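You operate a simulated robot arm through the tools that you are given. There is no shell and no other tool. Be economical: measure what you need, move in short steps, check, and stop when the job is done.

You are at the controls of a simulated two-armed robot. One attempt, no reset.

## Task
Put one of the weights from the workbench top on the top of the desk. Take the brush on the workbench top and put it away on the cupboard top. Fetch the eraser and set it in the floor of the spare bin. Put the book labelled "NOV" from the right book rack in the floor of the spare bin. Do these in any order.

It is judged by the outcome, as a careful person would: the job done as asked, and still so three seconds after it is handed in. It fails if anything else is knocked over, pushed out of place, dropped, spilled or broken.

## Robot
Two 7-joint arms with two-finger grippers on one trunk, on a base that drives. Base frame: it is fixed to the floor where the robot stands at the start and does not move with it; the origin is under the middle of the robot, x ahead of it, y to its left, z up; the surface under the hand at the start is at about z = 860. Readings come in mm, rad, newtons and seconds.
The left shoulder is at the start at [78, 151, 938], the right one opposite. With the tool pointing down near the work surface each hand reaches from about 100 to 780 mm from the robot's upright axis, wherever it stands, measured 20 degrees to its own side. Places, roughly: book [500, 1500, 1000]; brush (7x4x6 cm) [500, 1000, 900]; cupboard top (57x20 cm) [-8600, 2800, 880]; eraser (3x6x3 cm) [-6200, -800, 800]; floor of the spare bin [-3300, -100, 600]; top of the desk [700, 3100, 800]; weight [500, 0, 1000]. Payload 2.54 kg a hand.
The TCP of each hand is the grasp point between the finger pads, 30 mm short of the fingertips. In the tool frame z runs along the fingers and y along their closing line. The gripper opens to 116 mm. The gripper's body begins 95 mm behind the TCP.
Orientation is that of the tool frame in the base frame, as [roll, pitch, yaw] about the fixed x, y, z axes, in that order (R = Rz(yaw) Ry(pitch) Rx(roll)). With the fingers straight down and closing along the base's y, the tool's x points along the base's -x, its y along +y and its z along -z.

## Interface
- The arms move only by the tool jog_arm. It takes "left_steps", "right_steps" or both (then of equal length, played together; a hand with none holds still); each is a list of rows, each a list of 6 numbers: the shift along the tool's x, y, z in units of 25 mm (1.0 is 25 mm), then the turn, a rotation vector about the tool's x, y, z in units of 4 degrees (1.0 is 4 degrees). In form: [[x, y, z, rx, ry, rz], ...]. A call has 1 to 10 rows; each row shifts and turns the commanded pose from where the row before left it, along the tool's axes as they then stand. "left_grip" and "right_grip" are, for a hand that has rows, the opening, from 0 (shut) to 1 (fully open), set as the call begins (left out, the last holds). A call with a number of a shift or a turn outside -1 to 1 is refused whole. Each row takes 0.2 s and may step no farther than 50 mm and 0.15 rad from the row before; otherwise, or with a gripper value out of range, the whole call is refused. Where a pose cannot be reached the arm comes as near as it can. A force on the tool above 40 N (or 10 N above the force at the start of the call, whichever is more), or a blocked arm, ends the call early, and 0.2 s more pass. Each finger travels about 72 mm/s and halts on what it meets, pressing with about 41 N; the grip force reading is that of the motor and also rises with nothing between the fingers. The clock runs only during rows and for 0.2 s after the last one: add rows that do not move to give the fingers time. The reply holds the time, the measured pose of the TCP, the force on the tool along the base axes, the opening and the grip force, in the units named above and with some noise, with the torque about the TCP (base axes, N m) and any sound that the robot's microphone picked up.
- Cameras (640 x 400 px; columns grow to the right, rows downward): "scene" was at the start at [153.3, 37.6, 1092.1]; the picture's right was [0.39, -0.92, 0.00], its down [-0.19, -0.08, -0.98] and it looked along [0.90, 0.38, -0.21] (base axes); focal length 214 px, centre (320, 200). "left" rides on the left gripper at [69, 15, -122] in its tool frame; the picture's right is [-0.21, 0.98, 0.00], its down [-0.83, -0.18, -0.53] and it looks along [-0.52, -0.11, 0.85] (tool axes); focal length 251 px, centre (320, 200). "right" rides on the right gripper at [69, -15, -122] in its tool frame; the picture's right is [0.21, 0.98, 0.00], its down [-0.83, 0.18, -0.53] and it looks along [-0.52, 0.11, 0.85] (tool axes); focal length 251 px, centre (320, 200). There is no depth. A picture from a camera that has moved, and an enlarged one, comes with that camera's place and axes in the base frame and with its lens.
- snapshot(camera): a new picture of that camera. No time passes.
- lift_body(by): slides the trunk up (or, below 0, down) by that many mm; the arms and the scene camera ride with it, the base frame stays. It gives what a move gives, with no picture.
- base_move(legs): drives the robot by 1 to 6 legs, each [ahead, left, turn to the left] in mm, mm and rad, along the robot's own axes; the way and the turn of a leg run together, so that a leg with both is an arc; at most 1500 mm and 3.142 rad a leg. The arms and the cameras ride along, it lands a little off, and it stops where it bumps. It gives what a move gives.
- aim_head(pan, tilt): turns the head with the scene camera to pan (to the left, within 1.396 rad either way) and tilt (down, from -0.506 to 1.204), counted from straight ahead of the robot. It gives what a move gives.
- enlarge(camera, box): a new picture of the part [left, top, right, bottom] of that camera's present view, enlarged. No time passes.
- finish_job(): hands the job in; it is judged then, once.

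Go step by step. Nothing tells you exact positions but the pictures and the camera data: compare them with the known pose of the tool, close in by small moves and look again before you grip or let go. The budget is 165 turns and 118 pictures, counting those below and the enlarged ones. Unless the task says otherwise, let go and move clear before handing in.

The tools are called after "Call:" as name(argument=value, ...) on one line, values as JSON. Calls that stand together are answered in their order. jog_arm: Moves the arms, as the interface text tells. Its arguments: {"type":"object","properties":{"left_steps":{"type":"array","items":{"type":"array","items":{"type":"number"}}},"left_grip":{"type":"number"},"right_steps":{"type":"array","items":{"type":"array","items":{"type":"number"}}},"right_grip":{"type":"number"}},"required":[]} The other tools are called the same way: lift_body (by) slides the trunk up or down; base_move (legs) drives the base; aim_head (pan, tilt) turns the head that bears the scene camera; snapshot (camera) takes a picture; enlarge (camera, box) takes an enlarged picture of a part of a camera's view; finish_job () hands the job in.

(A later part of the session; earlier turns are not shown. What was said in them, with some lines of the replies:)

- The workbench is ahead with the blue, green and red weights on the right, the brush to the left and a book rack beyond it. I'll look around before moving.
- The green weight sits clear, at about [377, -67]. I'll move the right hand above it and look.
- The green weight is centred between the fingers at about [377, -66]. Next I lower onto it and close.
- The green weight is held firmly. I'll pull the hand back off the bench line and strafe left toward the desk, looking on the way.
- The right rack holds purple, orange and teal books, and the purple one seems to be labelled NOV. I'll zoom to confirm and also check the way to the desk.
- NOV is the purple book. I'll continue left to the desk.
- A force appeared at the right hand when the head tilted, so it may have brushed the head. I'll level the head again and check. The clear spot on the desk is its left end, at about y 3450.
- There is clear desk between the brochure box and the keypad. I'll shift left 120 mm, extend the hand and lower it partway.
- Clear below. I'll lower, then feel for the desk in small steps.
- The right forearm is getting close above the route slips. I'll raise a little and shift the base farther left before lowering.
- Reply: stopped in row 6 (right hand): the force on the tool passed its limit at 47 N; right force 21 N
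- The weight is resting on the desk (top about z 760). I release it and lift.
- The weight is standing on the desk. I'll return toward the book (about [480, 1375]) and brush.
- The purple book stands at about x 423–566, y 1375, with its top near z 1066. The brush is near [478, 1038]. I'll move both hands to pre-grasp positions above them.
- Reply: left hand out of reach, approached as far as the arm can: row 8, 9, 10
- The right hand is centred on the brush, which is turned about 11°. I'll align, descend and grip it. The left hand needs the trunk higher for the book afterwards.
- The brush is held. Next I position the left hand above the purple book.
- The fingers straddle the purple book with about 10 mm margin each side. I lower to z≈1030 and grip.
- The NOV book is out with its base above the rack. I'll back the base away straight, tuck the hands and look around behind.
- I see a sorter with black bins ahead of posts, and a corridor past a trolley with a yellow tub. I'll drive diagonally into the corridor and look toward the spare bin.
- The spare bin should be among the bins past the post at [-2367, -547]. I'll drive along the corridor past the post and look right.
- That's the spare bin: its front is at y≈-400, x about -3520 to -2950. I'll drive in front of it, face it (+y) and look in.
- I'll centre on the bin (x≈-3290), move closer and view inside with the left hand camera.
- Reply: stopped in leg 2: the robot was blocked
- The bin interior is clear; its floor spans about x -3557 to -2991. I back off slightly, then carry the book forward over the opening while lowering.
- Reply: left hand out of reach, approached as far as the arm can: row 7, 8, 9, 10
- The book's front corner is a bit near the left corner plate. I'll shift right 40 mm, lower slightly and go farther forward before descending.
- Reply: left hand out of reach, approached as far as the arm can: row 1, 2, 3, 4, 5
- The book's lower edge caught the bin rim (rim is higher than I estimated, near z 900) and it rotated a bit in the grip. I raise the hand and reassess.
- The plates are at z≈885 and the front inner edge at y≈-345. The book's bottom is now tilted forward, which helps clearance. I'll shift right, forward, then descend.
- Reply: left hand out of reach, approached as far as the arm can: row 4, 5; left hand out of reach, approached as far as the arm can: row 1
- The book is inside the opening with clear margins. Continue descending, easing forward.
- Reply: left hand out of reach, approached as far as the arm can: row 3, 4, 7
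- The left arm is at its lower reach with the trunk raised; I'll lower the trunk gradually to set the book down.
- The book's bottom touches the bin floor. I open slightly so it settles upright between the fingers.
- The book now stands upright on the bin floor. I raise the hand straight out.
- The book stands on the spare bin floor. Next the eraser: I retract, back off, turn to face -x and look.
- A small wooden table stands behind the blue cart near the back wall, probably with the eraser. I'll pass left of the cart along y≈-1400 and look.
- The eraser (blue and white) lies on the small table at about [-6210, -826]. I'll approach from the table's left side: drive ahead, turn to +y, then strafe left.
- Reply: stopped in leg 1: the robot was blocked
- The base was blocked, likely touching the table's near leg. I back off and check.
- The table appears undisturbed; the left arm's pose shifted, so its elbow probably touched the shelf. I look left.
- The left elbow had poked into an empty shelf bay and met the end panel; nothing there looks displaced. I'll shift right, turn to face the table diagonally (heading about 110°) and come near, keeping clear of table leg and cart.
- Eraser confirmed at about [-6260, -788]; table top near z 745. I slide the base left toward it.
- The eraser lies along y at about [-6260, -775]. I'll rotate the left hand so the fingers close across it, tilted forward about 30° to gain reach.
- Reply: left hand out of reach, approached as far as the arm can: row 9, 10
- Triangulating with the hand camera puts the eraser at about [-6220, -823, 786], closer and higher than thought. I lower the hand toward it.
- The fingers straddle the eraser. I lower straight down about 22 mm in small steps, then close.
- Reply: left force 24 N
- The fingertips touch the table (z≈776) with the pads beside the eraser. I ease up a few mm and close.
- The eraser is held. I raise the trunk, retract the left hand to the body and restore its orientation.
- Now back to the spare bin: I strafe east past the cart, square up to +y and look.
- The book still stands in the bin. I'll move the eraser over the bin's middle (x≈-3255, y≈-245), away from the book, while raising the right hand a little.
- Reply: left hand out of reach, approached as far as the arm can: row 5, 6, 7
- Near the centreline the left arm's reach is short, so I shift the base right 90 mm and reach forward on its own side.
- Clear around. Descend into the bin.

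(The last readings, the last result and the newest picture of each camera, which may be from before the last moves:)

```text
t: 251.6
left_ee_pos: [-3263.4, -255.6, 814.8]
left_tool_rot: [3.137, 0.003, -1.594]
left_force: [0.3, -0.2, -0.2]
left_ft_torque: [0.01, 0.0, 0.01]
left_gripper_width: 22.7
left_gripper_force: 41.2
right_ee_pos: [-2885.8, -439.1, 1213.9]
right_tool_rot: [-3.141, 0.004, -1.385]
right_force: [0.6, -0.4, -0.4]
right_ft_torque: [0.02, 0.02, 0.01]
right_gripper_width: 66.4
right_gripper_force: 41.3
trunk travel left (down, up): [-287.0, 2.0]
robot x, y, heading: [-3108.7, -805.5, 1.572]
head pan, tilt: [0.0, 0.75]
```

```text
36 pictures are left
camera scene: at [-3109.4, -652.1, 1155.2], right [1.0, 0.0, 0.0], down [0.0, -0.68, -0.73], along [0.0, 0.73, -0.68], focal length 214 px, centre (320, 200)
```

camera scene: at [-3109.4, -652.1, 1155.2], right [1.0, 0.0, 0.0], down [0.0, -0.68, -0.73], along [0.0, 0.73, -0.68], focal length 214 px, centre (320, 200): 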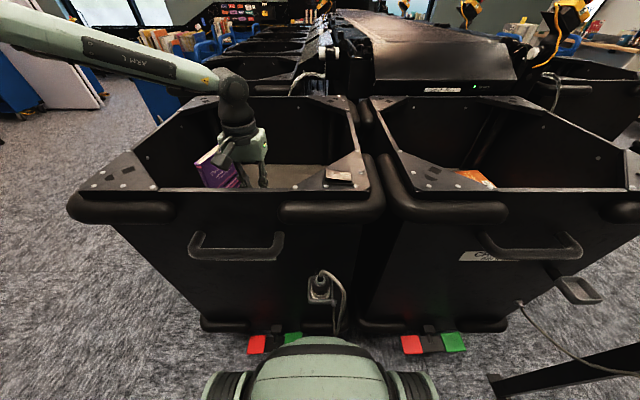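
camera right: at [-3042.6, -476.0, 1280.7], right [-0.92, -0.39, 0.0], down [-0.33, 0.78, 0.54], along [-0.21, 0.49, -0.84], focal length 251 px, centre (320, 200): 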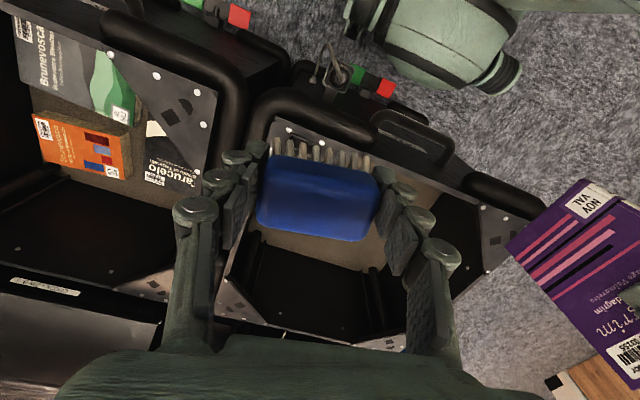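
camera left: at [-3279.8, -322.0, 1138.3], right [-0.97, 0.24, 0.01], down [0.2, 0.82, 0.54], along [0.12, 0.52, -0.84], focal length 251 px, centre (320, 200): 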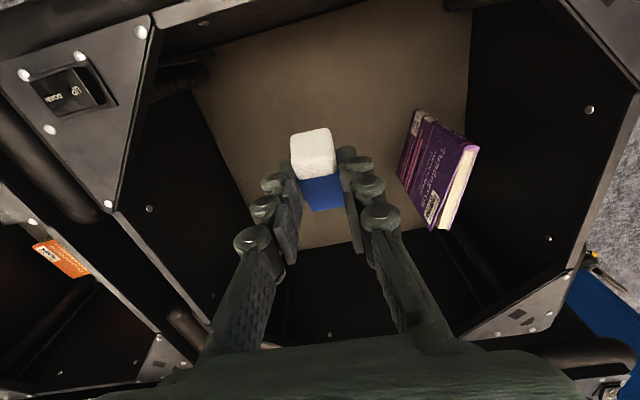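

The forearm slopes well above the rim, so I continue down with the arm.

Call:
jog_arm(left_steps=[[0, 0, 1, 0, 0, 0], [0, 0, 1, 0, 0, 0], [0, 0, 1, 0, 0, 0], [0, 0, 0.6, 0, 0, 0]])

Call:
snapshot(camera="scene")

Call:
snapshot(camera="left")

```text
t: 252.6
left_ee_pos: [-3279.6, -262.0, 741.3]
left_tool_rot: [3.139, 0.013, -1.593]
left_force: [6.5, 31.0, 16.4]
left_ft_torque: [-5.74, 1.04, 0.19]
left_gripper_width: 22.6
left_gripper_force: 40.8
left hand out of reach, approached as far as the arm can: row 2, 3, 4
right_ee_pos: [-2885.6, -437.6, 1213.0]
right_tool_rot: [3.14, 0.001, -1.387]
right_force: [-0.4, -0.6, -1.1]
right_ft_torque: [-0.04, -0.02, 0.0]
right_gripper_width: 66.5
right_gripper_force: 40.7
trunk travel left (down, up): [-287.0, 2.0]
robot x, y, heading: [-3108.6, -802.8, 1.571]
head pan, tilt: [0.0, 0.75]
```

```text
35 pictures are left
camera scene: at [-3108.2, -650.4, 1155.3], right [1.0, 0.0, 0.0], down [0.0, -0.68, -0.73], along [0.0, 0.73, -0.68], focal length 214 px, centre (320, 200)
```

scene: 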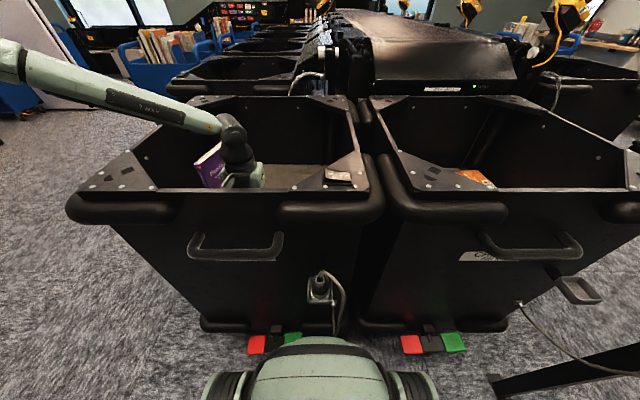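

```text
34 pictures are left
camera left: at [-3297.2, -331.0, 862.4], right [-0.97, 0.24, 0.01], down [0.2, 0.81, 0.54], along [0.12, 0.53, -0.84], focal length 251 px, centre (320, 200)
```

left: 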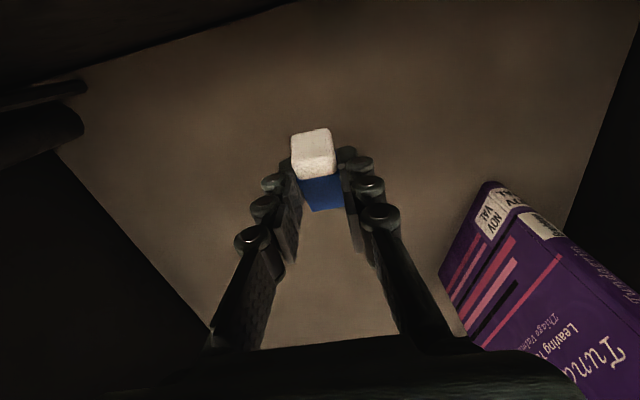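

The hand's camera mount is pressing the front rim. I raise a little, move forward 40 mm, then lower using the trunk.

Call:
jog_arm(left_steps=[[-0.4, 0, -0.6, 0, 0, 0], [-0.7, 0, -0.6, 0, 0, 0], [-0.7, -0.3, 0, 0, 0, 0]])

Call:
snapshot(camera="scene")

```text
t: 253.4
left_ee_pos: [-3283.7, -232.5, 774.9]
left_tool_rot: [3.138, 0.005, -1.596]
left_force: [-0.9, 0.2, -0.4]
left_ft_torque: [-0.03, 0.0, 0.02]
left_gripper_width: 22.6
left_gripper_force: 40.8
left hand out of reach, approached as far as the arm can: row 3
right_ee_pos: [-2886.7, -440.5, 1213.7]
right_tool_rot: [3.141, 0.004, -1.385]
right_force: [-0.8, 0.1, -1.2]
right_ft_torque: [-0.02, 0.02, 0.0]
right_gripper_width: 66.5
right_gripper_force: 41.4
trunk travel left (down, up): [-287.0, 2.0]
robot x, y, heading: [-3107.1, -803.4, 1.569]
head pan, tilt: [0.0, 0.75]
```

```text
33 pictures are left
camera scene: at [-3109.3, -652.5, 1155.2], right [1.0, 0.0, 0.0], down [0.0, -0.68, -0.73], along [0.0, 0.73, -0.68], focal length 214 px, centre (320, 200)
```

scene: 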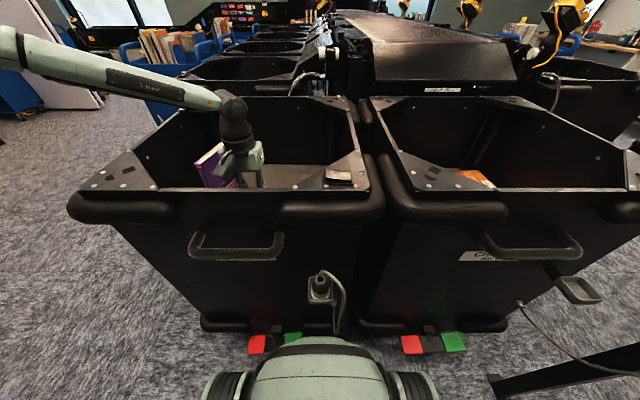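

Call:
lift_body(by=-60)

Call:
lift_body(by=-30)

Call:
snapshot(camera="left")

Call:
snapshot(camera="scene")

```text
t: 254.4
left_ee_pos: [-3283.1, -231.6, 715.2]
left_tool_rot: [3.138, 0.009, -1.594]
left_force: [-0.3, 0.3, 0.4]
left_ft_torque: [-0.02, 0.01, -0.01]
left_gripper_width: 22.7
left_gripper_force: 41.3
right_ee_pos: [-2885.7, -441.0, 1154.7]
right_tool_rot: [3.141, 0.004, -1.384]
right_force: [0.5, 0.4, -0.7]
right_ft_torque: [-0.01, 0.02, 0.0]
right_gripper_width: 65.9
right_gripper_force: 41.1
trunk travel left (down, up): [-227.0, 62.0]
robot x, y, heading: [-3107.9, -803.6, 1.575]
head pan, tilt: [0.0, 0.75]
```

```text
t: 255.2
left_ee_pos: [-3282.6, -232.8, 686.0]
left_tool_rot: [3.138, 0.007, -1.593]
left_force: [0.2, 0.0, -0.3]
left_ft_torque: [-0.03, -0.01, -0.04]
left_gripper_width: 22.6
left_gripper_force: 41.1
right_ee_pos: [-2887.1, -440.3, 1124.5]
right_tool_rot: [-3.141, 0.003, -1.383]
right_force: [0.1, -0.3, -1.1]
right_ft_torque: [0.01, -0.01, 0.02]
right_gripper_width: 66.3
right_gripper_force: 40.6
trunk travel left (down, up): [-197.0, 92.0]
robot x, y, heading: [-3107.4, -810.8, 1.57]
head pan, tilt: [0.0, 0.75]
```

```text
32 pictures are left
camera left: at [-3300.8, -300.9, 808.0], right [-0.97, 0.24, 0.0], down [0.2, 0.82, 0.54], along [0.12, 0.52, -0.84], focal length 251 px, centre (320, 200)
```

left: 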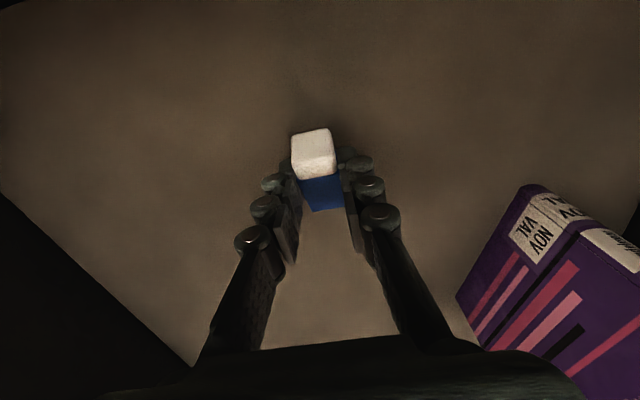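

```text
31 pictures are left
camera scene: at [-3109.3, -652.5, 1065.3], right [1.0, 0.0, 0.0], down [0.0, -0.68, -0.73], along [0.0, 0.73, -0.68], focal length 214 px, centre (320, 200)
```

scene: 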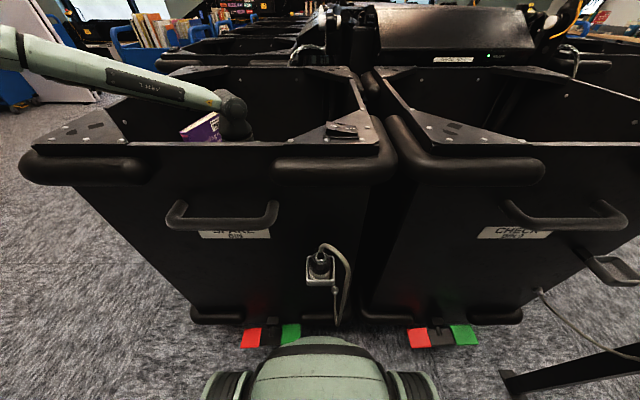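

Call:
lift_body(by=-12)

Call:
lift_body(by=-8)

Call:
lift_body(by=-6)

```text
t: 255.8
left_ee_pos: [-3282.1, -231.1, 672.9]
left_tool_rot: [3.138, 0.009, -1.593]
left_force: [-0.5, -1.2, 5.5]
left_ft_torque: [0.04, -0.02, 0.0]
left_gripper_width: 22.7
left_gripper_force: 41.2
right_ee_pos: [-2886.6, -439.6, 1112.4]
right_tool_rot: [-3.141, 0.003, -1.385]
right_force: [-0.8, 1.2, -1.1]
right_ft_torque: [-0.03, 0.02, -0.01]
right_gripper_width: 66.4
right_gripper_force: 41.5
trunk travel left (down, up): [-185.0, 104.0]
robot x, y, heading: [-3107.7, -805.2, 1.572]
head pan, tilt: [0.0, 0.75]
```

```text
t: 256.4
left_ee_pos: [-3283.2, -231.3, 668.3]
left_tool_rot: [3.138, 0.011, -1.593]
left_force: [-2.0, -1.5, 12.1]
left_ft_torque: [0.2, -0.02, 0.01]
left_gripper_width: 22.7
left_gripper_force: 41.1
right_ee_pos: [-2886.9, -441.0, 1104.2]
right_tool_rot: [3.14, 0.006, -1.385]
right_force: [-0.3, 0.0, -0.3]
right_ft_torque: [0.02, 0.02, 0.03]
right_gripper_width: 66.4
right_gripper_force: 40.4
trunk travel left (down, up): [-177.0, 112.0]
robot x, y, heading: [-3107.8, -804.5, 1.57]
head pan, tilt: [0.0, 0.75]
```

```text
t: 256.9
left_ee_pos: [-3282.1, -233.4, 660.5]
left_tool_rot: [3.139, 0.01, -1.593]
left_force: [-0.6, 0.1, 17.6]
left_ft_torque: [0.36, 0.01, 0.01]
left_gripper_width: 22.5
left_gripper_force: 40.4
right_ee_pos: [-2886.0, -441.4, 1098.8]
right_tool_rot: [3.141, 0.005, -1.383]
right_force: [0.3, -0.6, 0.0]
right_ft_torque: [-0.04, -0.01, -0.02]
right_gripper_width: 66.4
right_gripper_force: 40.4
trunk travel left (down, up): [-171.0, 118.0]
robot x, y, heading: [-3112.1, -807.2, 1.57]
head pan, tilt: [0.0, 0.75]
```

The eraser touches the bin floor. I release and rise.

Call:
jog_arm(left_steps=[[0, 0, 0, 0, 0, 0], [0, 0, 0, 0, 0, 0], [0, 0, 0, 0, 0, 0], [0, 0, 0, 0, 0, 0]], left_grip=0.5)

Call:
lift_body(by=110)

Call:
snapshot(camera="left")

```text
t: 257.9
left_ee_pos: [-3283.0, -231.4, 659.3]
left_tool_rot: [3.139, 0.007, -1.594]
left_force: [0.2, -1.2, 2.1]
left_ft_torque: [-0.08, -0.04, 0.04]
left_gripper_width: 58.8
left_gripper_force: 0.0
right_ee_pos: [-2887.3, -440.7, 1098.5]
right_tool_rot: [3.141, 0.003, -1.384]
right_force: [0.1, 1.2, -1.4]
right_ft_torque: [-0.01, 0.0, 0.02]
right_gripper_width: 66.4
right_gripper_force: 41.1
trunk travel left (down, up): [-171.0, 118.0]
robot x, y, heading: [-3105.8, -805.5, 1.568]
head pan, tilt: [0.0, 0.75]
```

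```text
t: 259.3
left_ee_pos: [-3282.3, -231.8, 770.3]
left_tool_rot: [3.138, 0.006, -1.593]
left_force: [-0.2, 0.2, -0.7]
left_ft_torque: [-0.01, 0.02, 0.01]
left_gripper_width: 58.1
left_gripper_force: 0.1
right_ee_pos: [-2886.6, -439.1, 1207.3]
right_tool_rot: [3.141, 0.003, -1.385]
right_force: [0.8, 0.3, -0.4]
right_ft_torque: [-0.05, -0.01, 0.03]
right_gripper_width: 66.3
right_gripper_force: 41.0
trunk travel left (down, up): [-281.0, 8.0]
robot x, y, heading: [-3109.2, -805.9, 1.569]
head pan, tilt: [0.0, 0.75]
```

```text
30 pictures are left
camera left: at [-3300.9, -300.7, 891.6], right [-0.97, 0.24, 0.0], down [0.2, 0.82, 0.54], along [0.12, 0.52, -0.84], focal length 251 px, centre (320, 200)
```

left: 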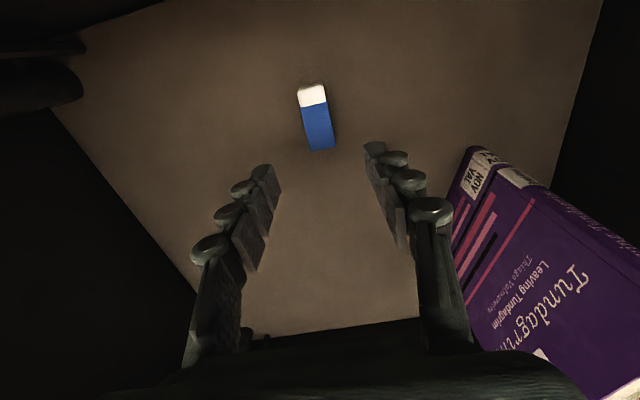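

Eraser lies on the bin floor beside the book. Now lift out and retract, then back away.

Call:
jog_arm(left_steps=[[0, 0, -1, 0, 0, 0], [0, 0, -1, 0, 0, 0], [0, 0, -1, 0, 0, 0], [0, 0, -1, 0, 0, 0], [0, 0, -1, 0, 0, 0], [0, 0, -1, 0, 0, 0], [0, 0, -1, 0, 0, 0], [0, 0, -1, 0, 0, 0], [0, 0, -1, 0, 0, 0], [0, 0, -1, 0, 0, 0]])

Call:
jog_arm(left_steps=[[1, 0, -0.5, 0, 0, 0], [1, 0, -0.5, 0, 0, 0], [1, 0, 0, 0, 0, 0], [1, 0, 0, 0, 0, 0], [1, 0, 0, 0, 0, 0], [1, 0, 0, 0, 0, 0]])

Call:
base_move(legs=[[-200, 0, 0], [-350, 0, 0]])

Call:
aim_head(pan=0.8, tilt=0.2)

Call:
snapshot(camera="scene")

```text
t: 261.5
left_ee_pos: [-3283.1, -234.5, 1019.3]
left_tool_rot: [3.139, 0.007, -1.596]
left_force: [-0.7, 0.1, 0.1]
left_ft_torque: [0.02, -0.01, 0.03]
left_gripper_width: 58.2
left_gripper_force: 0.1
right_ee_pos: [-2886.5, -440.3, 1207.9]
right_tool_rot: [-3.14, 0.003, -1.384]
right_force: [0.7, -0.5, -1.3]
right_ft_torque: [0.01, -0.01, 0.02]
right_gripper_width: 66.2
right_gripper_force: 40.8
trunk travel left (down, up): [-281.0, 8.0]
robot x, y, heading: [-3109.0, -803.8, 1.57]
head pan, tilt: [0.0, 0.75]
```

```text
t: 262.9
left_ee_pos: [-3282.6, -386.3, 1042.4]
left_tool_rot: [3.14, 0.007, -1.592]
left_force: [-0.2, -0.7, -0.3]
left_ft_torque: [0.04, -0.03, -0.03]
left_gripper_width: 58.0
left_gripper_force: 0.1
right_ee_pos: [-2886.9, -440.4, 1207.9]
right_tool_rot: [-3.141, 0.005, -1.385]
right_force: [-1.1, 0.6, -0.8]
right_ft_torque: [0.02, -0.03, 0.02]
right_gripper_width: 66.4
right_gripper_force: 41.2
trunk travel left (down, up): [-281.0, 8.0]
robot x, y, heading: [-3109.0, -808.2, 1.568]
head pan, tilt: [0.0, 0.75]
```

```text
t: 266.4
left_ee_pos: [-3283.9, -940.1, 1044.4]
left_tool_rot: [3.139, 0.007, -1.587]
left_force: [0.0, -0.1, 0.8]
left_ft_torque: [0.03, 0.01, -0.01]
left_gripper_width: 58.3
left_gripper_force: 0.0
right_ee_pos: [-2887.4, -991.8, 1207.8]
right_tool_rot: [-3.141, 0.004, -1.377]
right_force: [-0.3, -0.3, -1.6]
right_ft_torque: [0.04, -0.02, -0.02]
right_gripper_width: 66.5
right_gripper_force: 42.0
trunk travel left (down, up): [-281.0, 8.0]
robot x, y, heading: [-3104.8, -1359.6, 1.581]
head pan, tilt: [0.0, 0.75]
```

```text
t: 267.5
left_ee_pos: [-3284.2, -940.3, 1042.9]
left_tool_rot: [3.137, 0.007, -1.587]
left_force: [0.7, 0.1, -0.6]
left_ft_torque: [-0.02, 0.01, 0.02]
left_gripper_width: 58.0
left_gripper_force: 0.1
right_ee_pos: [-2887.3, -991.5, 1208.8]
right_tool_rot: [3.142, 0.004, -1.377]
right_force: [0.2, 1.0, -0.3]
right_ft_torque: [-0.02, 0.02, 0.0]
right_gripper_width: 66.4
right_gripper_force: 40.6
trunk travel left (down, up): [-281.0, 8.0]
robot x, y, heading: [-3104.5, -1359.5, 1.584]
head pan, tilt: [0.799, 0.201]
```

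```text
29 pictures are left
camera scene: at [-3174.9, -1224.3, 1198.8], right [0.69, 0.72, 0.0], down [0.14, -0.14, -0.98], along [-0.71, 0.68, -0.2], focal length 214 px, centre (320, 200)
```

scene: 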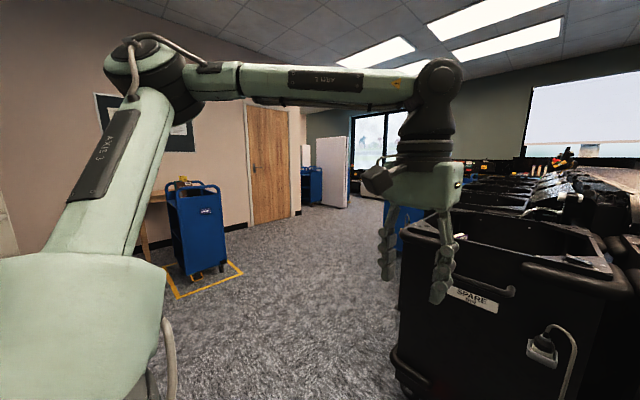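

Both bin items done. Next: the cupboard at [-8600, 2800], past the door wall. I'll strafe to x≈-4700 and look north.

Call:
base_move(legs=[[0, 1450, -0.01], [400, 150, 0]])

Call:
aim_head(pan=0.2, tilt=0.2)

Call:
snapshot(camera="scene")

```text
t: 283.8
left_ee_pos: [-4908.7, -596.0, 1042.1]
left_tool_rot: [3.139, 0.006, -1.551]
left_force: [0.3, -0.3, -0.9]
left_ft_torque: [-0.02, 0.0, 0.01]
left_gripper_width: 58.1
left_gripper_force: 0.0
right_ee_pos: [-4509.0, -632.8, 1208.3]
right_tool_rot: [-3.141, 0.003, -1.343]
right_force: [0.2, 0.2, -0.6]
right_ft_torque: [-0.02, -0.03, 0.01]
right_gripper_width: 66.4
right_gripper_force: 40.3
trunk travel left (down, up): [-281.0, 8.0]
robot x, y, heading: [-4714.8, -1009.1, 1.612]
head pan, tilt: [0.799, 0.201]
```

```text
t: 284.8
left_ee_pos: [-4907.9, -595.9, 1043.1]
left_tool_rot: [3.138, 0.007, -1.551]
left_force: [0.3, -0.1, 0.1]
left_ft_torque: [-0.01, 0.0, 0.01]
left_gripper_width: 57.9
left_gripper_force: 0.0
right_ee_pos: [-4509.4, -634.7, 1208.8]
right_tool_rot: [3.141, 0.002, -1.342]
right_force: [-1.0, 0.2, -0.4]
right_ft_torque: [-0.02, 0.01, 0.01]
right_gripper_width: 66.2
right_gripper_force: 41.4
trunk travel left (down, up): [-281.0, 8.0]
robot x, y, heading: [-4712.8, -1005.0, 1.614]
head pan, tilt: [0.201, 0.201]
```

```text
28 pictures are left
camera scene: at [-4741.2, -847.8, 1198.8], right [0.97, 0.24, 0.0], down [0.05, -0.19, -0.98], along [-0.24, 0.95, -0.2], focal length 214 px, centre (320, 200)
```

scene: 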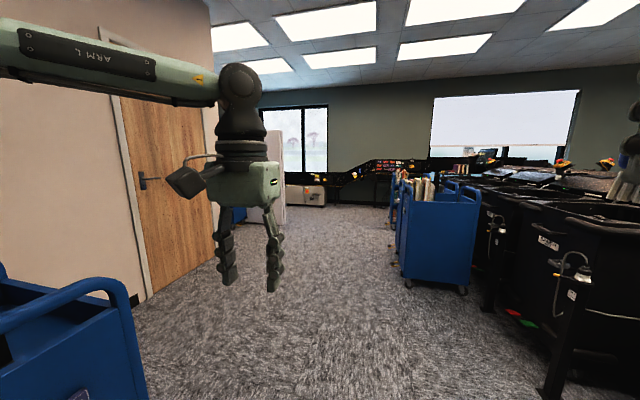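

Call:
base_move(legs=[[900, -60, -0.04], [1400, 300, 0]])

Call:
aim_head(pan=0.9, tilt=0.2)

Call:
snapshot(camera="scene")

```text
t: 296.3
left_ee_pos: [-5146.3, 1732.6, 1042.4]
left_tool_rot: [3.138, 0.006, -1.606]
left_force: [0.3, 0.5, -0.4]
left_ft_torque: [-0.03, -0.02, -0.02]
left_gripper_width: 58.1
left_gripper_force: 0.1
right_ee_pos: [-4749.5, 1673.7, 1207.4]
right_tool_rot: [3.142, 0.003, -1.394]
right_force: [-0.9, -0.1, -0.1]
right_ft_torque: [-0.02, 0.01, 0.0]
right_gripper_width: 66.6
right_gripper_force: 41.3
trunk travel left (down, up): [-281.0, 8.0]
robot x, y, heading: [-4977.8, 1311.6, 1.562]
head pan, tilt: [0.201, 0.201]
```

```text
t: 297.4
left_ee_pos: [-5145.0, 1731.5, 1041.9]
left_tool_rot: [3.137, 0.007, -1.606]
left_force: [0.0, 0.3, -0.4]
left_ft_torque: [-0.01, 0.0, -0.03]
left_gripper_width: 57.9
left_gripper_force: 0.1
right_ee_pos: [-4749.4, 1673.7, 1207.9]
right_tool_rot: [-3.141, 0.003, -1.397]
right_force: [-0.1, 0.0, -0.5]
right_ft_torque: [-0.01, 0.0, -0.01]
right_gripper_width: 66.3
right_gripper_force: 41.0
trunk travel left (down, up): [-281.0, 8.0]
robot x, y, heading: [-4976.3, 1309.4, 1.561]
head pan, tilt: [0.901, 0.201]
```

```text
27 pictures are left
camera scene: at [-5047.3, 1440.0, 1198.8], right [0.63, 0.78, 0.0], down [0.15, -0.13, -0.98], along [-0.76, 0.62, -0.2], focal length 214 px, centre (320, 200)
```

scene: 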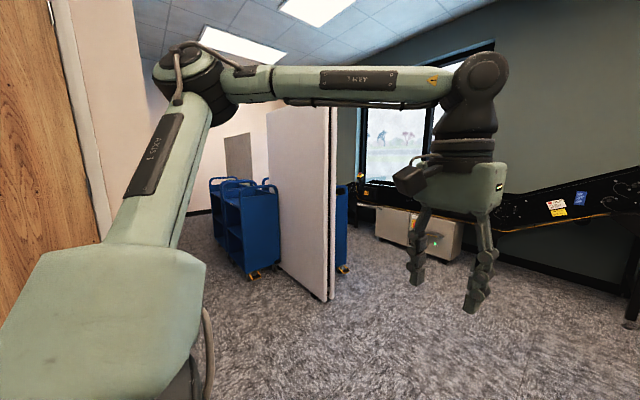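

A partition with blue carts stands ahead. I'll face -x and go to the gap between the wall end and the carts to see the cupboard.

Call:
base_move(legs=[[150, 0, 0], [0, 0, 1.58], [1200, 0, 0]])

Call:
aim_head(pan=0, tilt=0.15)

Call:
snapshot(camera="scene")

```text
t: 307.9
left_ee_pos: [-6531.4, 1289.6, 1043.2]
left_tool_rot: [3.127, -0.007, -0.035]
left_force: [25.1, -4.4, 7.1]
left_ft_torque: [0.37, 3.9, 0.78]
left_gripper_width: 57.9
left_gripper_force: 0.0
right_ee_pos: [-6483.9, 1683.4, 1209.4]
right_tool_rot: [-3.141, 0.007, 0.181]
right_force: [0.3, 0.1, -1.4]
right_ft_torque: [-0.02, 0.0, 0.03]
right_gripper_width: 66.3
right_gripper_force: 40.9
trunk travel left (down, up): [-281.0, 8.0]
robot x, y, heading: [-6126.9, 1462.9, 3.143]
head pan, tilt: [0.901, 0.201]
stopped in leg 3: the force on the tool passed its limit at 53 N (the readings are from after the stop); the commanded pose is now the measured one
```

```text
t: 309.1
left_ee_pos: [-6531.7, 1288.4, 1042.7]
left_tool_rot: [3.128, -0.004, -0.038]
left_force: [37.0, 1.5, 12.3]
left_ft_torque: [-0.44, 5.86, 0.98]
left_gripper_width: 57.9
left_gripper_force: 0.0
right_ee_pos: [-6482.4, 1683.9, 1209.7]
right_tool_rot: [-3.14, 0.008, 0.183]
right_force: [0.7, -0.1, -1.2]
right_ft_torque: [0.02, -0.02, -0.02]
right_gripper_width: 66.5
right_gripper_force: 41.4
trunk travel left (down, up): [-281.0, 8.0]
robot x, y, heading: [-6123.8, 1461.1, 3.137]
head pan, tilt: [0.0, 0.15]
```

```text
26 pictures are left
camera scene: at [-6280.7, 1462.6, 1204.6], right [0.0, 1.0, 0.0], down [0.14, 0.0, -0.99], along [-0.99, 0.0, -0.14], focal length 214 px, centre (320, 200)
```

scene: 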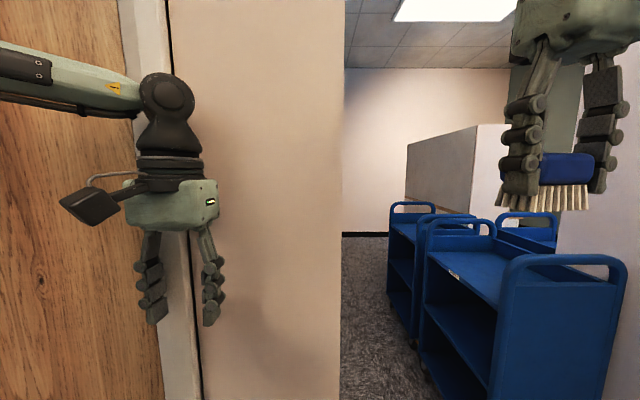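

The left hand just met the bare wall; nothing else was touched. The south gap looks too narrow, so I back off and go around the partition's north end.

Call:
base_move(legs=[[-480, 0, 0], [0, -1450, 0]])

Call:
aim_head(pan=-0.15, tilt=0.2)

Call:
snapshot(camera="scene")

```text
t: 325.5
left_ee_pos: [-6050.2, 2720.7, 1039.7]
left_tool_rot: [3.13, -0.01, -0.039]
left_force: [-0.1, 0.8, -0.3]
left_ft_torque: [-0.04, -0.06, 0.0]
left_gripper_width: 58.3
left_gripper_force: 0.0
right_ee_pos: [-6001.7, 3114.5, 1209.6]
right_tool_rot: [-3.141, 0.005, 0.178]
right_force: [0.1, -0.7, -1.6]
right_ft_torque: [0.03, -0.04, 0.0]
right_gripper_width: 66.5
right_gripper_force: 41.2
trunk travel left (down, up): [-281.0, 8.0]
robot x, y, heading: [-5638.3, 2889.4, 3.131]
head pan, tilt: [0.0, 0.15]
```

```text
t: 326.2
left_ee_pos: [-6050.6, 2720.8, 1040.7]
left_tool_rot: [3.131, -0.011, -0.038]
left_force: [-0.9, -0.5, -0.4]
left_ft_torque: [0.02, 0.02, 0.02]
left_gripper_width: 57.9
left_gripper_force: 0.0
right_ee_pos: [-6001.0, 3114.7, 1207.7]
right_tool_rot: [3.141, 0.004, 0.177]
right_force: [0.4, -0.2, -1.3]
right_ft_torque: [-0.01, -0.04, 0.04]
right_gripper_width: 66.3
right_gripper_force: 40.9
trunk travel left (down, up): [-281.0, 8.0]
robot x, y, heading: [-5638.8, 2887.6, 3.138]
head pan, tilt: [-0.15, 0.201]
```

```text
25 pictures are left
camera scene: at [-5799.5, 2906.6, 1198.9], right [0.16, 0.99, 0.0], down [0.2, -0.03, -0.98], along [-0.97, 0.15, -0.2], focal length 214 px, centre (320, 200)
```

scene: 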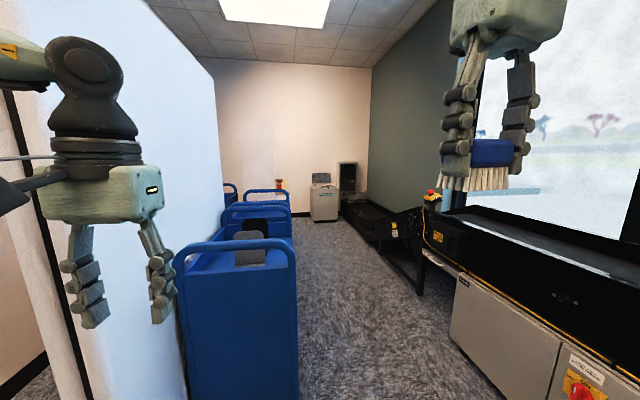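

Call:
enlarge(camera="scene", box=[210, 140, 420, 270])

```text
3.05 times, centred on (315, 205) of scene
camera zoom: at [-5799.5, 2906.6, 1198.9], right [0.16, 0.99, 0.0], down [0.2, -0.03, -0.98], along [-0.97, 0.15, -0.2], focal length 654 px, centre (335, 185)
```

zoom: 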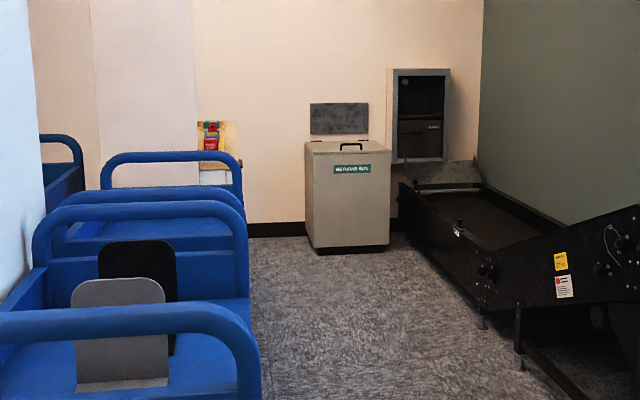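

The cupboard with a red bottle on it stands behind the carts on the left, near [-8600, 2800]. I'll take the aisle at y≈3430 and drive west.

Call:
base_move(legs=[[0, -540, 0.005], [1200, 0, 0]])

Call:
aim_head(pan=0.15, tilt=0.3)

Call:
snapshot(camera="scene")

```text
t: 337.6
left_ee_pos: [-7255.5, 3262.3, 1040.1]
left_tool_rot: [3.129, -0.01, -0.036]
left_force: [-0.6, -0.8, -0.7]
left_ft_torque: [0.0, 0.04, -0.03]
left_gripper_width: 58.4
left_gripper_force: 0.1
right_ee_pos: [-7207.9, 3656.9, 1208.9]
right_tool_rot: [-3.141, 0.003, 0.182]
right_force: [-0.3, -0.2, -1.4]
right_ft_torque: [0.02, -0.04, -0.01]
right_gripper_width: 66.2
right_gripper_force: 41.3
trunk travel left (down, up): [-281.0, 8.0]
robot x, y, heading: [-6840.9, 3435.4, 3.137]
head pan, tilt: [-0.15, 0.201]
```

```text
t: 338.4
left_ee_pos: [-7254.9, 3262.0, 1040.3]
left_tool_rot: [3.128, -0.011, -0.037]
left_force: [0.4, -0.7, -0.2]
left_ft_torque: [-0.01, 0.01, -0.02]
left_gripper_width: 58.3
left_gripper_force: 0.1
right_ee_pos: [-7207.4, 3657.6, 1206.8]
right_tool_rot: [-3.141, 0.003, 0.182]
right_force: [0.1, 0.4, -1.1]
right_ft_torque: [-0.01, 0.0, 0.01]
right_gripper_width: 66.3
right_gripper_force: 41.5
trunk travel left (down, up): [-281.0, 8.0]
robot x, y, heading: [-6840.1, 3430.0, 3.137]
head pan, tilt: [0.15, 0.3]
```

```text
23 pictures are left
camera scene: at [-7004.5, 3422.0, 1189.6], right [-0.14, 0.99, 0.0], down [0.29, 0.04, -0.96], along [-0.95, -0.14, -0.3], focal length 214 px, centre (320, 200)
```

scene: 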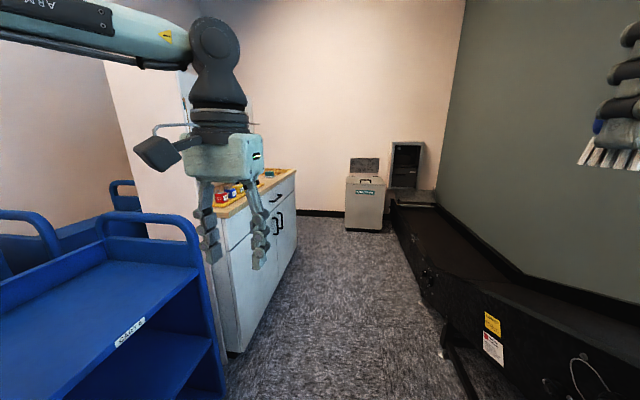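

The cupboard (white, drawers facing the aisle) has its front at y≈2850, with bottles at its near end. I'll drive alongside it and turn to face it.

Call:
base_move(legs=[[1400, 0, 0], [0, 0, 1.575]])

Call:
aim_head(pan=-0.1, tilt=0.4)

Call:
snapshot(camera="scene")

```text
t: 349.3
left_ee_pos: [-8068.4, 3026.6, 1039.9]
left_tool_rot: [3.129, -0.011, 1.534]
left_force: [0.2, 0.2, -0.2]
left_ft_torque: [0.01, -0.02, 0.0]
left_gripper_width: 58.0
left_gripper_force: 0.1
right_ee_pos: [-8463.8, 3074.7, 1208.2]
right_tool_rot: [-3.142, 0.004, 1.75]
right_force: [0.4, -0.6, -0.7]
right_ft_torque: [-0.01, 0.03, 0.01]
right_gripper_width: 66.4
right_gripper_force: 41.8
trunk travel left (down, up): [-281.0, 8.0]
robot x, y, heading: [-8237.9, 3441.4, -1.575]
head pan, tilt: [0.15, 0.3]
```

```text
t: 350.1
left_ee_pos: [-8068.9, 3026.6, 1040.6]
left_tool_rot: [3.129, -0.01, 1.532]
left_force: [-0.2, 0.5, 0.4]
left_ft_torque: [-0.01, 0.0, 0.01]
left_gripper_width: 57.8
left_gripper_force: 0.0
right_ee_pos: [-8463.4, 3074.8, 1208.6]
right_tool_rot: [-3.141, 0.002, 1.752]
right_force: [-0.8, -0.7, -0.5]
right_ft_torque: [-0.02, 0.02, -0.02]
right_gripper_width: 66.5
right_gripper_force: 40.8
trunk travel left (down, up): [-281.0, 8.0]
robot x, y, heading: [-8240.8, 3439.3, -1.578]
head pan, tilt: [-0.099, 0.4]
```

```text
22 pictures are left
camera scene: at [-8251.2, 3280.0, 1180.3], right [-0.99, 0.1, 0.0], down [0.04, 0.39, -0.92], along [-0.1, -0.92, -0.39], focal length 214 px, centre (320, 200)
```

scene: 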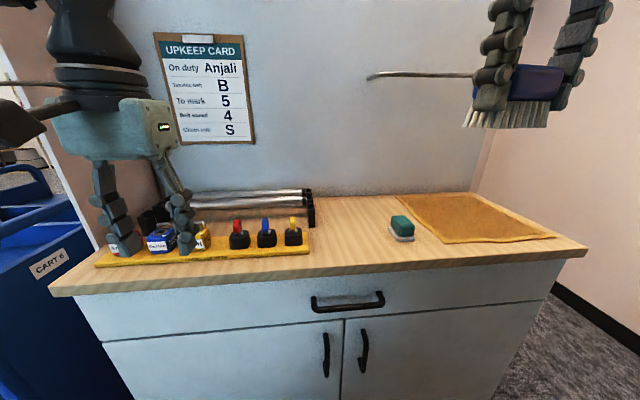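

The cupboard top has a clear patch of wood at about [-8400, 2800], between the tray and the green block. I lower the trunk and bring the brush over it.

Call:
lift_body(by=-80)

Call:
jog_arm(right_steps=[[-1, 0.05, 0.4, 0, 0, 0], [-1, 0.05, 0.4, 0, 0, 0], [-1, 0.05, 0.4, 0, 0, 0], [-1, 0.05, 0.4, 0, 0, 0], [-1, 0.05, 0.4, 0, 0, 0], [-1, 0.05, 0.4, 0, 0, 0], [-1, 0.05, 0.4, 0, 0, 0], [-1, 0.05, 0.4, 0, 0, 0], [-1, 0.05, 0.4, 0, 0, 0], [-1, 0.05, 0.4, 0, 0, 0]])

Call:
snapshot(camera="right")

Call:
snapshot(camera="scene")

```text
t: 351.3
left_ee_pos: [-8070.0, 3028.3, 959.9]
left_tool_rot: [3.129, -0.01, 1.532]
left_force: [0.1, 0.3, -0.8]
left_ft_torque: [-0.03, 0.01, 0.03]
left_gripper_width: 58.0
left_gripper_force: 0.1
right_ee_pos: [-8464.5, 3074.5, 1127.4]
right_tool_rot: [3.141, 0.004, 1.75]
right_force: [-0.5, -0.1, -1.1]
right_ft_torque: [-0.01, 0.01, 0.0]
right_gripper_width: 66.1
right_gripper_force: 40.9
trunk travel left (down, up): [-201.0, 88.0]
robot x, y, heading: [-8240.5, 3441.4, -1.58]
head pan, tilt: [-0.099, 0.4]
```

```text
t: 353.5
left_ee_pos: [-8070.3, 3026.8, 959.4]
left_tool_rot: [3.13, -0.013, 1.533]
left_force: [0.1, -0.1, -0.1]
left_ft_torque: [-0.01, -0.04, 0.02]
left_gripper_width: 57.9
left_gripper_force: 0.0
right_ee_pos: [-8407.1, 2832.0, 1028.2]
right_tool_rot: [3.14, 0.003, 1.752]
right_force: [0.3, 0.5, -0.6]
right_ft_torque: [0.02, -0.01, -0.02]
right_gripper_width: 66.5
right_gripper_force: 40.9
trunk travel left (down, up): [-201.0, 88.0]
robot x, y, heading: [-8241.9, 3435.4, -1.573]
head pan, tilt: [-0.099, 0.4]
```

```text
21 pictures are left
camera right: at [-8432.5, 2897.4, 1150.3], right [0.92, 0.39, 0.0], down [0.33, -0.78, 0.54], along [0.21, -0.49, -0.84], focal length 251 px, centre (320, 200)
```

right: 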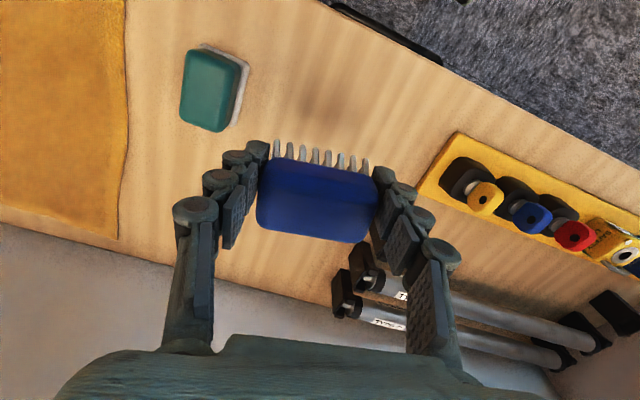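

```text
20 pictures are left
camera scene: at [-8251.1, 3279.7, 1100.2], right [-0.99, 0.11, 0.0], down [0.04, 0.39, -0.92], along [-0.1, -0.92, -0.39], focal length 214 px, centre (320, 200)
```

scene: 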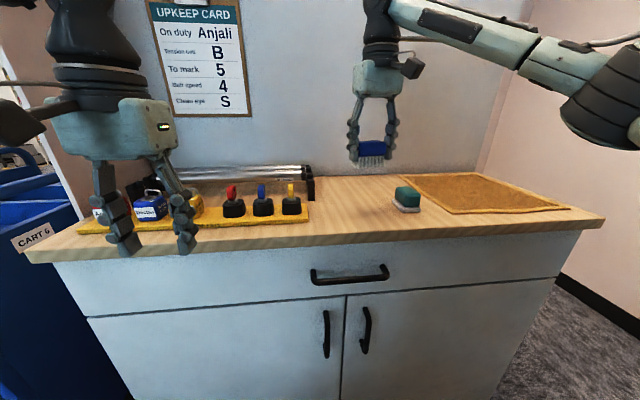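

Position is good with clear wood below. I lower the brush, slowing near contact.

Call:
jog_arm(right_steps=[[-0.94, 0.24, 0.5, 0, 0, 0], [0, 0, 1, 0, 0, 0], [0, 0, 1, 0, 0, 0], [0, 0, 1, 0, 0, 0]])

Call:
jog_arm(right_steps=[[0, 0, 0.25, 0, 0, 0], [0, 0, 0.2, 0, 0, 0], [0, 0, 0.2, 0, 0, 0]])

Call:
enlarge(camera="scene", box=[300, 100, 460, 240])

```text
t: 354.5
left_ee_pos: [-8069.2, 3026.8, 960.1]
left_tool_rot: [3.128, -0.012, 1.533]
left_force: [0.5, 0.0, 0.3]
left_ft_torque: [-0.02, -0.04, 0.0]
left_gripper_width: 58.1
left_gripper_force: 0.1
right_ee_pos: [-8397.9, 2808.8, 940.4]
right_tool_rot: [-3.141, 0.003, 1.749]
right_force: [0.1, -0.5, -0.6]
right_ft_torque: [0.02, 0.0, -0.02]
right_gripper_width: 66.3
right_gripper_force: 40.3
trunk travel left (down, up): [-201.0, 88.0]
robot x, y, heading: [-8243.1, 3439.4, -1.577]
head pan, tilt: [-0.099, 0.4]
```

```text
t: 355.3
left_ee_pos: [-8069.3, 3026.5, 960.2]
left_tool_rot: [3.13, -0.01, 1.533]
left_force: [-0.1, -0.4, -0.5]
left_ft_torque: [0.02, 0.01, -0.01]
left_gripper_width: 58.1
left_gripper_force: 0.0
right_ee_pos: [-8398.1, 2809.1, 925.0]
right_tool_rot: [-3.14, 0.004, 1.752]
right_force: [-0.3, -0.3, -0.6]
right_ft_torque: [0.0, -0.02, -0.02]
right_gripper_width: 66.3
right_gripper_force: 40.9
trunk travel left (down, up): [-201.0, 88.0]
robot x, y, heading: [-8240.5, 3444.5, -1.575]
head pan, tilt: [-0.099, 0.4]
```

```text
2.86 times, centred on (380, 170) of scene
camera zoom: at [-8251.3, 3280.0, 1100.3], right [-0.99, 0.11, 0.0], down [0.04, 0.39, -0.92], along [-0.1, -0.92, -0.39], focal length 613 px, centre (149, 286)
```

zoom: 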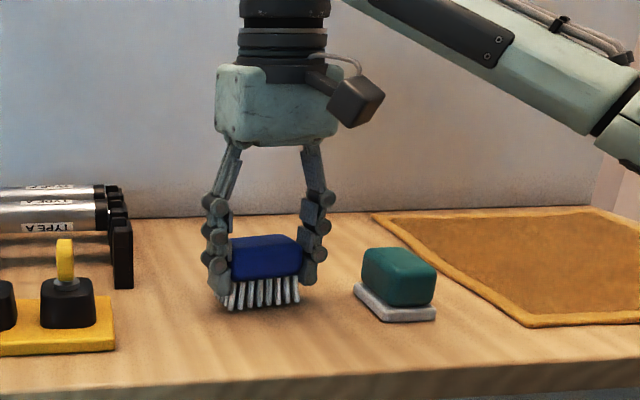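

Not touching yet; I continue in small steps until contact.

Call:
jog_arm(right_steps=[[0, 0, 0.15, 0, 0, 0], [0, 0, 0.15, 0, 0, 0], [0, 0, 0.15, 0, 0, 0]])

Call:
jog_arm(right_steps=[[0, 0, 0.15, 0, 0, 0], [0, 0, 0.15, 0, 0, 0]])

```text
t: 356.1
left_ee_pos: [-8069.6, 3028.3, 962.0]
left_tool_rot: [3.128, -0.009, 1.533]
left_force: [0.1, 0.1, 0.4]
left_ft_torque: [0.01, 0.03, 0.01]
left_gripper_width: 58.1
left_gripper_force: 0.0
right_ee_pos: [-8398.2, 2810.4, 918.1]
right_tool_rot: [-3.141, 0.012, 1.749]
right_force: [-2.7, -6.6, 30.2]
right_ft_torque: [-0.21, 0.05, -0.01]
right_gripper_width: 67.0
right_gripper_force: 40.8
trunk travel left (down, up): [-201.0, 88.0]
robot x, y, heading: [-8240.4, 3439.3, -1.575]
head pan, tilt: [-0.099, 0.4]
```

```text
t: 356.7
left_ee_pos: [-8069.0, 3027.6, 960.5]
left_tool_rot: [3.13, -0.008, 1.533]
left_force: [-0.3, -0.2, -0.3]
left_ft_torque: [0.01, 0.02, 0.01]
left_gripper_width: 58.0
left_gripper_force: 0.0
right_ee_pos: [-8397.6, 2810.3, 910.1]
right_tool_rot: [-3.139, 0.01, 1.749]
right_force: [-5.4, -2.7, 30.9]
right_ft_torque: [-0.07, 0.09, -0.06]
right_gripper_width: 66.4
right_gripper_force: 41.1
trunk travel left (down, up): [-201.0, 88.0]
robot x, y, heading: [-8238.2, 3441.4, -1.576]
head pan, tilt: [-0.099, 0.4]
```

The brush rests on the top. I ease the pressure, open and lift away.

Call:
jog_arm(right_steps=[[0, 0, -0.08, 0, 0, 0], [0, 0, 0, 0, 0, 0], [0, 0, 0, 0, 0, 0], [0, 0, 0, 0, 0, 0]], right_grip=0.74)

Call:
jog_arm(right_steps=[[0, 0, -0.5, 0, 0, 0], [0, 0, -1, 0, 0, 0], [0, 0, -1, 0, 0, 0], [0, 0, -1, 0, 0, 0], [0, 0, -1, 0, 0, 0], [0, 0, -1, 0, 0, 0], [0, 0, -1, 0, 0, 0], [1, 0, 0, 0, 0, 0], [1, 0, 0, 0, 0, 0], [1, 0, 0, 0, 0, 0]])

Call:
base_move(legs=[[-60, 0, 0]])

Call:
snapshot(camera="scene")

```text
t: 357.7
left_ee_pos: [-8068.8, 3026.3, 959.5]
left_tool_rot: [3.129, -0.012, 1.533]
left_force: [0.5, 0.7, 1.0]
left_ft_torque: [-0.02, -0.02, 0.01]
left_gripper_width: 57.6
left_gripper_force: 0.1
right_ee_pos: [-8397.4, 2809.4, 907.0]
right_tool_rot: [3.141, 0.003, 1.752]
right_force: [-1.0, 0.1, 0.0]
right_ft_torque: [0.01, 0.01, -0.02]
right_gripper_width: 86.0
right_gripper_force: 0.1
trunk travel left (down, up): [-201.0, 88.0]
robot x, y, heading: [-8242.5, 3437.3, -1.572]
head pan, tilt: [-0.099, 0.4]
```

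```text
t: 359.9
left_ee_pos: [-8070.6, 3027.5, 959.6]
left_tool_rot: [3.129, -0.013, 1.533]
left_force: [0.5, 0.1, -0.3]
left_ft_torque: [-0.04, -0.02, 0.02]
left_gripper_width: 58.3
left_gripper_force: 0.1
right_ee_pos: [-8412.3, 2884.4, 1070.8]
right_tool_rot: [-3.141, 0.004, 1.751]
right_force: [-0.7, 0.2, 0.3]
right_ft_torque: [-0.01, 0.03, 0.01]
right_gripper_width: 85.8
right_gripper_force: 0.1
trunk travel left (down, up): [-201.0, 88.0]
robot x, y, heading: [-8242.7, 3436.0, -1.577]
head pan, tilt: [-0.099, 0.4]
```

```text
t: 360.8
left_ee_pos: [-8068.4, 3088.0, 960.6]
left_tool_rot: [3.128, -0.012, 1.531]
left_force: [0.6, 0.8, 0.5]
left_ft_torque: [0.01, -0.01, -0.01]
left_gripper_width: 57.9
left_gripper_force: 0.1
right_ee_pos: [-8410.8, 2944.2, 1071.2]
right_tool_rot: [3.141, 0.003, 1.75]
right_force: [0.1, 0.8, 0.5]
right_ft_torque: [-0.03, -0.03, 0.05]
right_gripper_width: 86.0
right_gripper_force: 0.0
trunk travel left (down, up): [-201.0, 88.0]
robot x, y, heading: [-8242.6, 3498.2, -1.574]
head pan, tilt: [-0.099, 0.4]
```

```text
18 pictures are left
camera scene: at [-8250.8, 3340.9, 1100.5], right [-0.99, 0.1, 0.0], down [0.04, 0.39, -0.92], along [-0.1, -0.92, -0.39], focal length 214 px, centre (320, 200)
```

scene: 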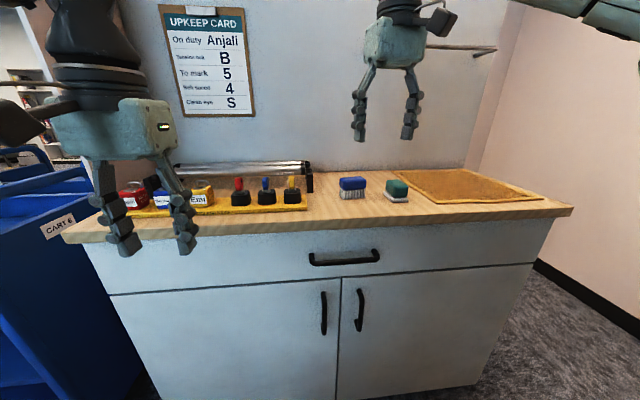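

The brush stands on the cupboard top beside the green block, both hands are empty and clear, and the other three items are placed. I hand the job in.

Call:
finish_job()

```text
The job is handed in.
```

The job is handed in, and my last pictures of each item showed it in place: the green 500 g weight on the desk, the brush on the cupboard top, and the eraser and the NOV book on the spare bin floor.

I also touched a few things along the way:
- **Spare bin:** the base bumped the front of it once. The book's lower edge and later the hand's camera mount also pressed on its rim.
- **Bookshelf:** the left elbow met the end panel of a bookshelf.
- **Wall:** the left hand touched a bare wall.

I saw nothing moved or knocked over by these, but I did not measure the bin's position afterwards.
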